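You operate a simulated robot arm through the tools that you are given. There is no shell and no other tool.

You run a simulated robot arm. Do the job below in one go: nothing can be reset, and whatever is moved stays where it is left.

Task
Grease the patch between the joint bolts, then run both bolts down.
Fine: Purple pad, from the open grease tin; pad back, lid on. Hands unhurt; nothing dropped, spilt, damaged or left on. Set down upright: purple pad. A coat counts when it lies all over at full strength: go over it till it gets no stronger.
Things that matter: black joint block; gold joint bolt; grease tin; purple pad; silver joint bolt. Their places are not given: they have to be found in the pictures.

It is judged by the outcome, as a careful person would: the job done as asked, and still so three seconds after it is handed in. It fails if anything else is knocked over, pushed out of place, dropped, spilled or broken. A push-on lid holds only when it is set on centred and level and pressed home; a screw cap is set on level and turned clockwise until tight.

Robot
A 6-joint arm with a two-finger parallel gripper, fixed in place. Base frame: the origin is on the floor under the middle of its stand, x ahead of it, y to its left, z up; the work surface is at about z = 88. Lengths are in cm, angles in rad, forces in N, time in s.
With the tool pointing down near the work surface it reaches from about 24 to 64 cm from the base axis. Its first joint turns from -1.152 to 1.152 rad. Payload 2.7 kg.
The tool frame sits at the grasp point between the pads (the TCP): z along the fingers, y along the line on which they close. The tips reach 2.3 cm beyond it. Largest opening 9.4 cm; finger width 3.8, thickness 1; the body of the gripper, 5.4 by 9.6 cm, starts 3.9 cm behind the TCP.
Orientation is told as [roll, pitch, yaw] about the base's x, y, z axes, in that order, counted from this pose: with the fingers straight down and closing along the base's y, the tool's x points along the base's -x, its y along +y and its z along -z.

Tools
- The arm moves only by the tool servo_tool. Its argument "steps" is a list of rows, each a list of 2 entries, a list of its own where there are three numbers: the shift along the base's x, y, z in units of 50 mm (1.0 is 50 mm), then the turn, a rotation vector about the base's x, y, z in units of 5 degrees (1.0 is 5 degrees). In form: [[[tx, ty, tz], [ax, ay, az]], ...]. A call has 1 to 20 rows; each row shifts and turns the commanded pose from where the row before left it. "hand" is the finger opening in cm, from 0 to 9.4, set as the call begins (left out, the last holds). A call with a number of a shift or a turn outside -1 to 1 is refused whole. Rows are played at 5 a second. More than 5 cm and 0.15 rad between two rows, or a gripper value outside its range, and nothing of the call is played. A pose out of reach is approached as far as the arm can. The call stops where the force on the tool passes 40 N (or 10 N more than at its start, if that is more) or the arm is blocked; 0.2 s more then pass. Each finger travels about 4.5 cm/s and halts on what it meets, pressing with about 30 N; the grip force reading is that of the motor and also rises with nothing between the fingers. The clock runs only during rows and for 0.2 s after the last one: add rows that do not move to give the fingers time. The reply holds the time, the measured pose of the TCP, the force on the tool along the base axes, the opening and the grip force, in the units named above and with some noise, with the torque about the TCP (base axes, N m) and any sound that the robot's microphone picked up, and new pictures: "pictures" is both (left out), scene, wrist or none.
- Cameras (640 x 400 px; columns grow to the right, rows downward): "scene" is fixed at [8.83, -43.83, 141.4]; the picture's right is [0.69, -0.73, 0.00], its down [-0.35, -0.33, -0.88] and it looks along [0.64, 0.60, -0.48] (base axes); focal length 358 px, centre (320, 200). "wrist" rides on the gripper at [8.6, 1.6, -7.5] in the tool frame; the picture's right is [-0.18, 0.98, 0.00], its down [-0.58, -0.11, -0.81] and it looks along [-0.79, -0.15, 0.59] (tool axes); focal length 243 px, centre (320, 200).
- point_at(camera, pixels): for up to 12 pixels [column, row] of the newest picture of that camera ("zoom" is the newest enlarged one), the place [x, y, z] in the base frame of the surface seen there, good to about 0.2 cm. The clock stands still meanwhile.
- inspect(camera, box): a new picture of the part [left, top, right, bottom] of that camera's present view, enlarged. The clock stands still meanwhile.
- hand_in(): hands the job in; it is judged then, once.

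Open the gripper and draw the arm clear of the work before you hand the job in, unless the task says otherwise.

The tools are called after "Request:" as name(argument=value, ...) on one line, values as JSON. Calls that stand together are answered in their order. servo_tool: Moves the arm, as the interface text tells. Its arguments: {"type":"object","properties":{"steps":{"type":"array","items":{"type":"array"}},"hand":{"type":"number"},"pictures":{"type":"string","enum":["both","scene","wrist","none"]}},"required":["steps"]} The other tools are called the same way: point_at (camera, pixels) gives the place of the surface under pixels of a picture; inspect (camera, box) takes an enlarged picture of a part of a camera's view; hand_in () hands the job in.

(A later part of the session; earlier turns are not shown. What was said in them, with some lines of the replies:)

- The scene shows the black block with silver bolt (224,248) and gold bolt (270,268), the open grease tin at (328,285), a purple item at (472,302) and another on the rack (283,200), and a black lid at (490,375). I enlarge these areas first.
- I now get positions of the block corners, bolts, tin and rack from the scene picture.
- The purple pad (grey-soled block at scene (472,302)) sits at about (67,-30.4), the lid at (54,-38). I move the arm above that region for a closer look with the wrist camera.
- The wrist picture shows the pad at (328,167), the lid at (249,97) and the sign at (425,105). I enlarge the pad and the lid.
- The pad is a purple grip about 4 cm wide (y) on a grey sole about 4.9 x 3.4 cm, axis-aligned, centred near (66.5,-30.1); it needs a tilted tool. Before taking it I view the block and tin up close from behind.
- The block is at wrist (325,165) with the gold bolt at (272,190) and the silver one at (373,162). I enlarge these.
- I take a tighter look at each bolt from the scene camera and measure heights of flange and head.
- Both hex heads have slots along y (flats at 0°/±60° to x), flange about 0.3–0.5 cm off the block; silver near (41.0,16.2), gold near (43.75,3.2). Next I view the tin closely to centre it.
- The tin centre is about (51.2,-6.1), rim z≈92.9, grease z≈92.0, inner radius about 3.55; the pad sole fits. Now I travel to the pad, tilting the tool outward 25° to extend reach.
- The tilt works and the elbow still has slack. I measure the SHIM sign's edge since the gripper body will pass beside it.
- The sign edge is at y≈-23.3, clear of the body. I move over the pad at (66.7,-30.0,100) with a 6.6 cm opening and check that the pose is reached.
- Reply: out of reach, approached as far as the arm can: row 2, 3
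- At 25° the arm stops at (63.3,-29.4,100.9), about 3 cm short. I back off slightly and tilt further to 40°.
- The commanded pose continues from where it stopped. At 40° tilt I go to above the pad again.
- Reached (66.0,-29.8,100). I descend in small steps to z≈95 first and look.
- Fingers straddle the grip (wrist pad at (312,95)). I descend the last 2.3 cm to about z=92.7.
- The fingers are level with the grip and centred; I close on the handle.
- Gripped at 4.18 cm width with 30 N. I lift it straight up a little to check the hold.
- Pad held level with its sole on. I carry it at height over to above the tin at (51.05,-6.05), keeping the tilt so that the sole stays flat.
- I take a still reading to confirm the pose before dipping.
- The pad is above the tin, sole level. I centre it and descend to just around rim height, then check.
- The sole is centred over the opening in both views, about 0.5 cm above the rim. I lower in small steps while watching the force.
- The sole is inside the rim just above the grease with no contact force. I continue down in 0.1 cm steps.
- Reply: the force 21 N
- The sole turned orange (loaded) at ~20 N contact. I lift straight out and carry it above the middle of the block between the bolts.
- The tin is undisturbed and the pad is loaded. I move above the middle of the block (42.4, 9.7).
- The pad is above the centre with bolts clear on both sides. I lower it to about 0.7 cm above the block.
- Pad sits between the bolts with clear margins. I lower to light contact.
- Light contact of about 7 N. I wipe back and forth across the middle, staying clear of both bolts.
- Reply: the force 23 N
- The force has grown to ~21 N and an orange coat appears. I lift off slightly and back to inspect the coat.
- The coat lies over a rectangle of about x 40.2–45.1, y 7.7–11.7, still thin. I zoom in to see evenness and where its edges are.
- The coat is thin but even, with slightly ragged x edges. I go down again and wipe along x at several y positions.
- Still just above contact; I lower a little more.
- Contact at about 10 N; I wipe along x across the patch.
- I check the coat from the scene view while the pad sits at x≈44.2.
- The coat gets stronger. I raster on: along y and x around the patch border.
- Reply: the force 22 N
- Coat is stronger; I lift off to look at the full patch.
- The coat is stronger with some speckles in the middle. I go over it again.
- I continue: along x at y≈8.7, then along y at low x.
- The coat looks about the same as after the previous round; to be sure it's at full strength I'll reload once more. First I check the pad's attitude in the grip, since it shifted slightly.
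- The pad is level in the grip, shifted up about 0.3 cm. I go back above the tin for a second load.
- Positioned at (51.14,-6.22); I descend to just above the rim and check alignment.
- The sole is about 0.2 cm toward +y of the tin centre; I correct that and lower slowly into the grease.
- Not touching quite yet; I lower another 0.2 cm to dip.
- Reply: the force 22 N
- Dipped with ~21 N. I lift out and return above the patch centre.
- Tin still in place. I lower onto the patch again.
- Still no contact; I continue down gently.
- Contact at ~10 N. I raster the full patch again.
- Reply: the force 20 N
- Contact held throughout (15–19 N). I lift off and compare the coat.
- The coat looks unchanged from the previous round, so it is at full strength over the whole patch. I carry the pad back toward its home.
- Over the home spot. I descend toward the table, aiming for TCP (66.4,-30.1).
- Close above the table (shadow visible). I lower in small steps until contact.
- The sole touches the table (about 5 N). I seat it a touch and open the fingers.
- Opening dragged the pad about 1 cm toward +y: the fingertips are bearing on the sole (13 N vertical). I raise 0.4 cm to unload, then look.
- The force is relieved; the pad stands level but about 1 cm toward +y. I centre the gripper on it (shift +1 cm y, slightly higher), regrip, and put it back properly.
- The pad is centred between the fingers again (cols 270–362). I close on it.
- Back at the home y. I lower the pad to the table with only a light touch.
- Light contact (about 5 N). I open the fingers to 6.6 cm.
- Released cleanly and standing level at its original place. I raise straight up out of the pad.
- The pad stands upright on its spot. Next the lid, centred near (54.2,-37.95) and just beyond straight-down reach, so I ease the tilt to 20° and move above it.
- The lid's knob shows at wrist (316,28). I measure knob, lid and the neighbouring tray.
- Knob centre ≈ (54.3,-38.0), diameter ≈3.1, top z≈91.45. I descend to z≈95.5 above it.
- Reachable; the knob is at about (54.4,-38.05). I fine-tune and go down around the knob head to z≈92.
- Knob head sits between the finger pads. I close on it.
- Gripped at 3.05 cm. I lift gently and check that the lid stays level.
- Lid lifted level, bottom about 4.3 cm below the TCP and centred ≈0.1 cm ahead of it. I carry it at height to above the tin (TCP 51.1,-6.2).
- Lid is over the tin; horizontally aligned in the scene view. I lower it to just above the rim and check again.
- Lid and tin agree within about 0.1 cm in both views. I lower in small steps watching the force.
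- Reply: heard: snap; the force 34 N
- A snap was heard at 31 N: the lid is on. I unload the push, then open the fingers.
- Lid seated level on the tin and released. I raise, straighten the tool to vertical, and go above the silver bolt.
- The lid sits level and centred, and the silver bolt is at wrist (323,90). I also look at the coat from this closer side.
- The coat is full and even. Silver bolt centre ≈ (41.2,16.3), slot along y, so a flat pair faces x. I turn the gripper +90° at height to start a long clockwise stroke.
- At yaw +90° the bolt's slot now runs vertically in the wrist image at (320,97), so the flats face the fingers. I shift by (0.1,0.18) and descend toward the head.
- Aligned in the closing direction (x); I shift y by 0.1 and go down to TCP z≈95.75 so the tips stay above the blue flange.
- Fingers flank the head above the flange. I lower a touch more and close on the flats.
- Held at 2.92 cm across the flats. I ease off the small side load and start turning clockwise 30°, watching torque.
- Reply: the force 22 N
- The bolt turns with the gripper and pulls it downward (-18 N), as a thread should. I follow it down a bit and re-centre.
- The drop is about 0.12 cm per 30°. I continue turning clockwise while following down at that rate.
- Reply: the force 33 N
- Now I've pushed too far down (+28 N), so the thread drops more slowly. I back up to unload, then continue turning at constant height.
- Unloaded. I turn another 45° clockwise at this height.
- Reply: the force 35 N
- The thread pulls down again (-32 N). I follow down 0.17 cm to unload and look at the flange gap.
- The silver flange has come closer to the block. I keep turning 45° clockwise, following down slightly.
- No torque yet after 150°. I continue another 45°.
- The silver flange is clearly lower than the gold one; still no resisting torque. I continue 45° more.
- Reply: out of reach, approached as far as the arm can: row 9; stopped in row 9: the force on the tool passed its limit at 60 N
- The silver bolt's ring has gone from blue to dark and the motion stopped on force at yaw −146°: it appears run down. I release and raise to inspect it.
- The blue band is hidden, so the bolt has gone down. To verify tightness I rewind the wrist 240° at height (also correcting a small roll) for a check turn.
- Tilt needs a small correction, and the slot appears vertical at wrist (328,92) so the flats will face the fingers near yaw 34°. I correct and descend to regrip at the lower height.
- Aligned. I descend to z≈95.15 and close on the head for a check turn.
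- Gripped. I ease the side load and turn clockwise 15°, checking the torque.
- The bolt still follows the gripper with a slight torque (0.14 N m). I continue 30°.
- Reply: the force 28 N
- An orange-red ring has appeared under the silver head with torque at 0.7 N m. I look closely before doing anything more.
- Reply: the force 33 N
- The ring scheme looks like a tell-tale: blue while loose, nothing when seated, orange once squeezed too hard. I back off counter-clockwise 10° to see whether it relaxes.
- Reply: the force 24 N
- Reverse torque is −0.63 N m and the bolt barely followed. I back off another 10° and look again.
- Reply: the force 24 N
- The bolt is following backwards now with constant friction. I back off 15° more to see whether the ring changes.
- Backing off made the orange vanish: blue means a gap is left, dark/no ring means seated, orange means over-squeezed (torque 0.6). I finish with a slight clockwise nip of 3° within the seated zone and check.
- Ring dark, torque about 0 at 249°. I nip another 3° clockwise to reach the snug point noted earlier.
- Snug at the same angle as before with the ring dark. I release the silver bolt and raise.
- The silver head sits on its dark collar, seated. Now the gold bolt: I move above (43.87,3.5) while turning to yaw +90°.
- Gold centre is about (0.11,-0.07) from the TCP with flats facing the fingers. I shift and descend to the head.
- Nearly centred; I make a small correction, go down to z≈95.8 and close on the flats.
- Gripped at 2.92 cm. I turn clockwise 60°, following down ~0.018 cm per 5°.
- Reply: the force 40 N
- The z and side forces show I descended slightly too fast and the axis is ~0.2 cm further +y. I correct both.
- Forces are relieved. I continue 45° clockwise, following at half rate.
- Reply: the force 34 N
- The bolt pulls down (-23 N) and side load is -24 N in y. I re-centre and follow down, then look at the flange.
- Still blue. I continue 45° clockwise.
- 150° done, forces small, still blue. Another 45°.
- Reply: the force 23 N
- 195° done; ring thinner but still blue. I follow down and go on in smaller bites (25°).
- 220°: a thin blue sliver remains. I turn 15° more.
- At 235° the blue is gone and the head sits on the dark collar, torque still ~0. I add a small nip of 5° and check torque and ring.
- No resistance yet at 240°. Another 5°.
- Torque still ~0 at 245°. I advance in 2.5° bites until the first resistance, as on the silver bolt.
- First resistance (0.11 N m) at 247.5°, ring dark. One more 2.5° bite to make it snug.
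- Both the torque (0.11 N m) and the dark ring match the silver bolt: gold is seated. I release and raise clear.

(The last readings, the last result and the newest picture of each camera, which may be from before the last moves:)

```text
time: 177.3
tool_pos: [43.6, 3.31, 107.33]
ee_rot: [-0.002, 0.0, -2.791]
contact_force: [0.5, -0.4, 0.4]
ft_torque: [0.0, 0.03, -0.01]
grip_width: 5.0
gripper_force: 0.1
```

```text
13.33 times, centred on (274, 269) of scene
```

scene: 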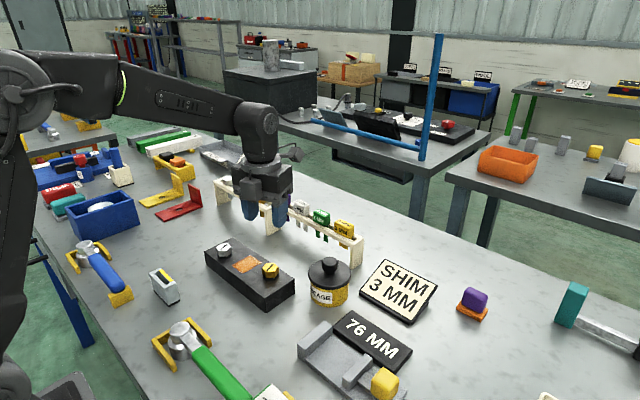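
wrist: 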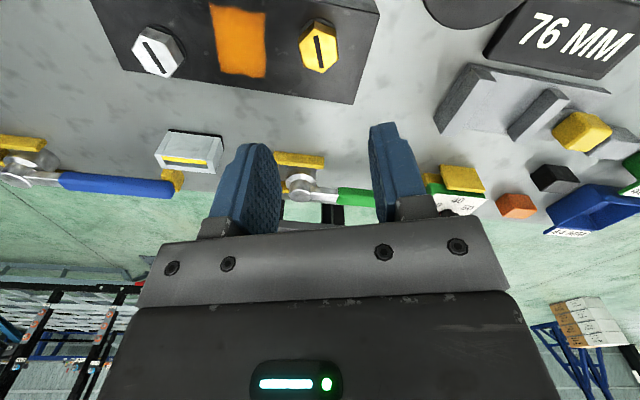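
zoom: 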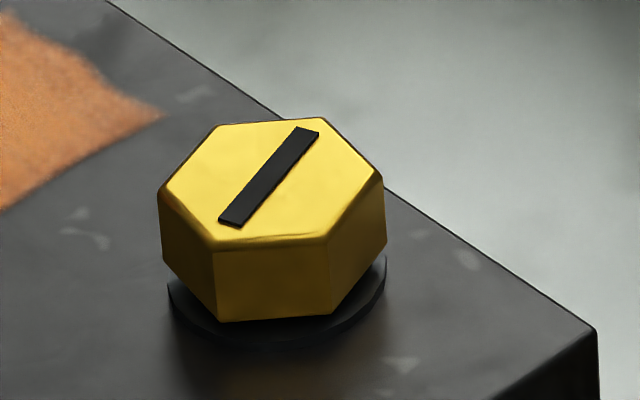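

Both heads sit on their dark collars with no blue or orange showing. I open fully, raise the arm well clear and unwind the wrist.

Request:
servo_tool(steps=[[[-0.1, 0, 0.4], [0, 0, 1]], [[-0.1, 0, 0.4], [0, 0, 1]], [[-0.1, 0, 0.4], [0, 0, 1]], [[-0.1, 0, 0.4], [0, 0, 1]], [[-0.1, 0, 0.4], [0, 0, 1]], [[-0.1, 0, 0.4], [0, 0, 1]], [[-0.1, 0, 0.4], [0, 0, 1]], [[-0.1, 0, 0.4], [0, 0, 1]], [[-0.1, 0, 0.2], [0, 0, 1]], [[-0.1, 0, 0], [0, 0, 1]], [[-0.1, 0, 0], [0, 0, 1]], [[-0.1, 0, 0], [0, 0, 1]], [[-0.1, 0, 0], [0, 0, 1]], [[-0.1, 0, 0], [0, 0, 1]], [[-0.1, 0, 0], [0, 0, 1]], [[0, 0, 0], [0, 0, 1]], [[0, 0, 0], [0, 0, 1]], [[0, 0, 0], [0, 0, 1]], [[0, 0, 0], [0, 0, 1]], [[0, 0, 0], [0, 0, 1]]], hand=9.4, pictures="none")

Request:
servo_tool(steps=[[[0, 0, 0], [0, 0, 1]], [[0, 0, 0], [0, 0, 1]], [[0, 0, 0], [0, 0, 1]], [[0, 0, 0], [0, 0, 1]], [[0, 0, 0], [0, 0, 1]], [[0, 0, 0], [0, 0, 1]], [[0, 0, 0], [0, 0, 1]], [[0, 0, 0], [0, 0, 1]], [[0, 0, 0], [0, 0, 1]], [[0, 0, 0], [0, 0, 1]], [[0, 0, 0], [0, 0, 1]], [[0, 0, 0], [0, 0, 1]], [[0, 0, 0], [0, 0, 0]]], pictures="both")

```text
time: 181.5
tool_pos: [36.4, 3.43, 124.28]
ee_rot: [0.0, -0.002, -1.045]
contact_force: [0.4, -0.7, 0.3]
ft_torque: [0.0, -0.03, -0.01]
grip_width: 9.38
gripper_force: 0.1
```

```text
time: 184.3
tool_pos: [36.32, 3.52, 124.33]
ee_rot: [-0.001, 0.0, 0.002]
contact_force: [0.3, 0.8, -0.3]
ft_torque: [-0.01, 0.01, -0.02]
grip_width: 9.41
gripper_force: 0.1
```

scene: 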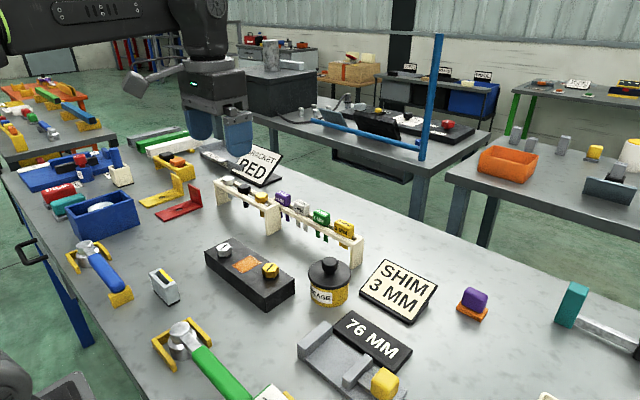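
wrist: 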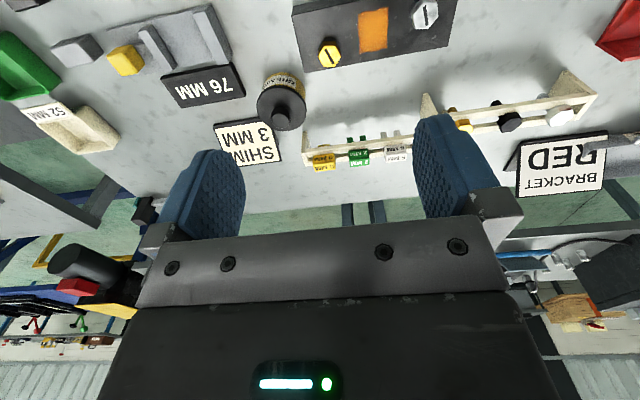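

I make a last check of the bolts and coat, the tin with its lid, and the pad before handing in.

Request:
inspect(camera="scene", box=[195, 225, 365, 315])

Request:
inspect(camera="scene", box=[430, 270, 530, 340])

Request:
inspect(camera="wrist", box=[240, 0, 470, 140])

```text
3.76 times, centred on (280, 270) of scene
```

zoom: 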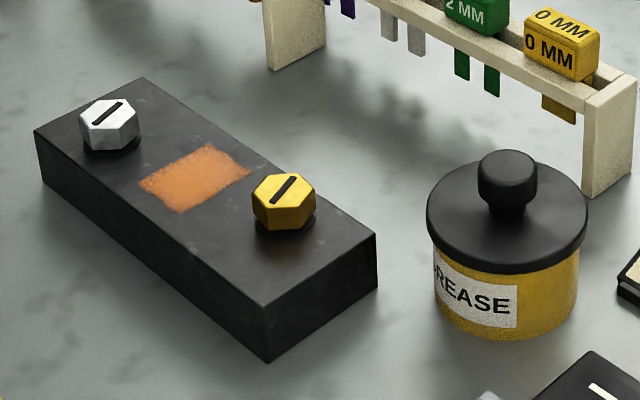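

```text
5.71 times, centred on (480, 305) of scene
```

zoom: 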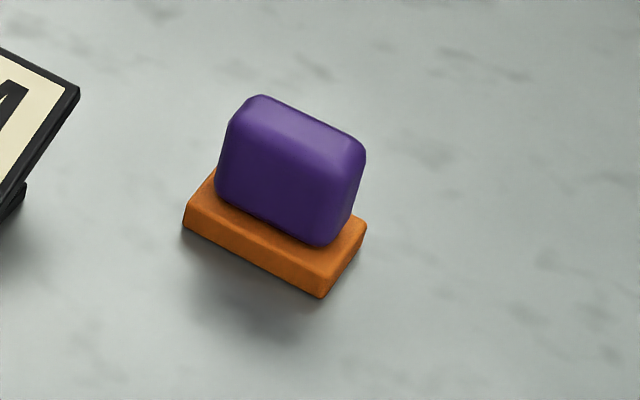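

```text
2.78 times, centred on (355, 70) of wrist
```

zoom: 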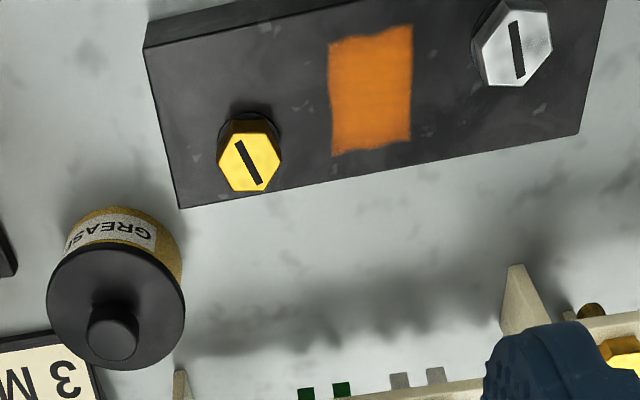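

The patch is fully coated and both bolts are seated with no ring showing. The lid is on level, the purple pad stands upright at its place, and the arm is clear with the gripper open. I hand in.

Request:
hand_in()

```text
The job is handed in.
```

I greased the patch, ran both bolts down and handed the job in. The one thing I had to judge for myself was how tight to leave the bolts.

- **Grease:** I coated the patch with the purple pad in several passes, reloading once from the tin. The last passes made it no stronger.
- **Bolts:** Both heads sit on their black collars at the first slight resistance, about 0.1 N m, with the blue rings gone. Turning the silver bolt further brought out an orange ring and about 0.6 N m. I took that as over-tight, so I backed it off until the ring vanished, then nipped it up again. I left gold at the same point. If orange is meant to show a properly tight bolt, both are under-tightened.
- **Pad:** It stands upright on its original spot, with grease still on the sole. When I first released it, the fingers dragged it about 1 cm, so I picked it up again and put it back.
- **Tin:** The lid is on level and snapped home.

Nothing was dropped or knocked over, and the arm is drawn clear with the gripper open.
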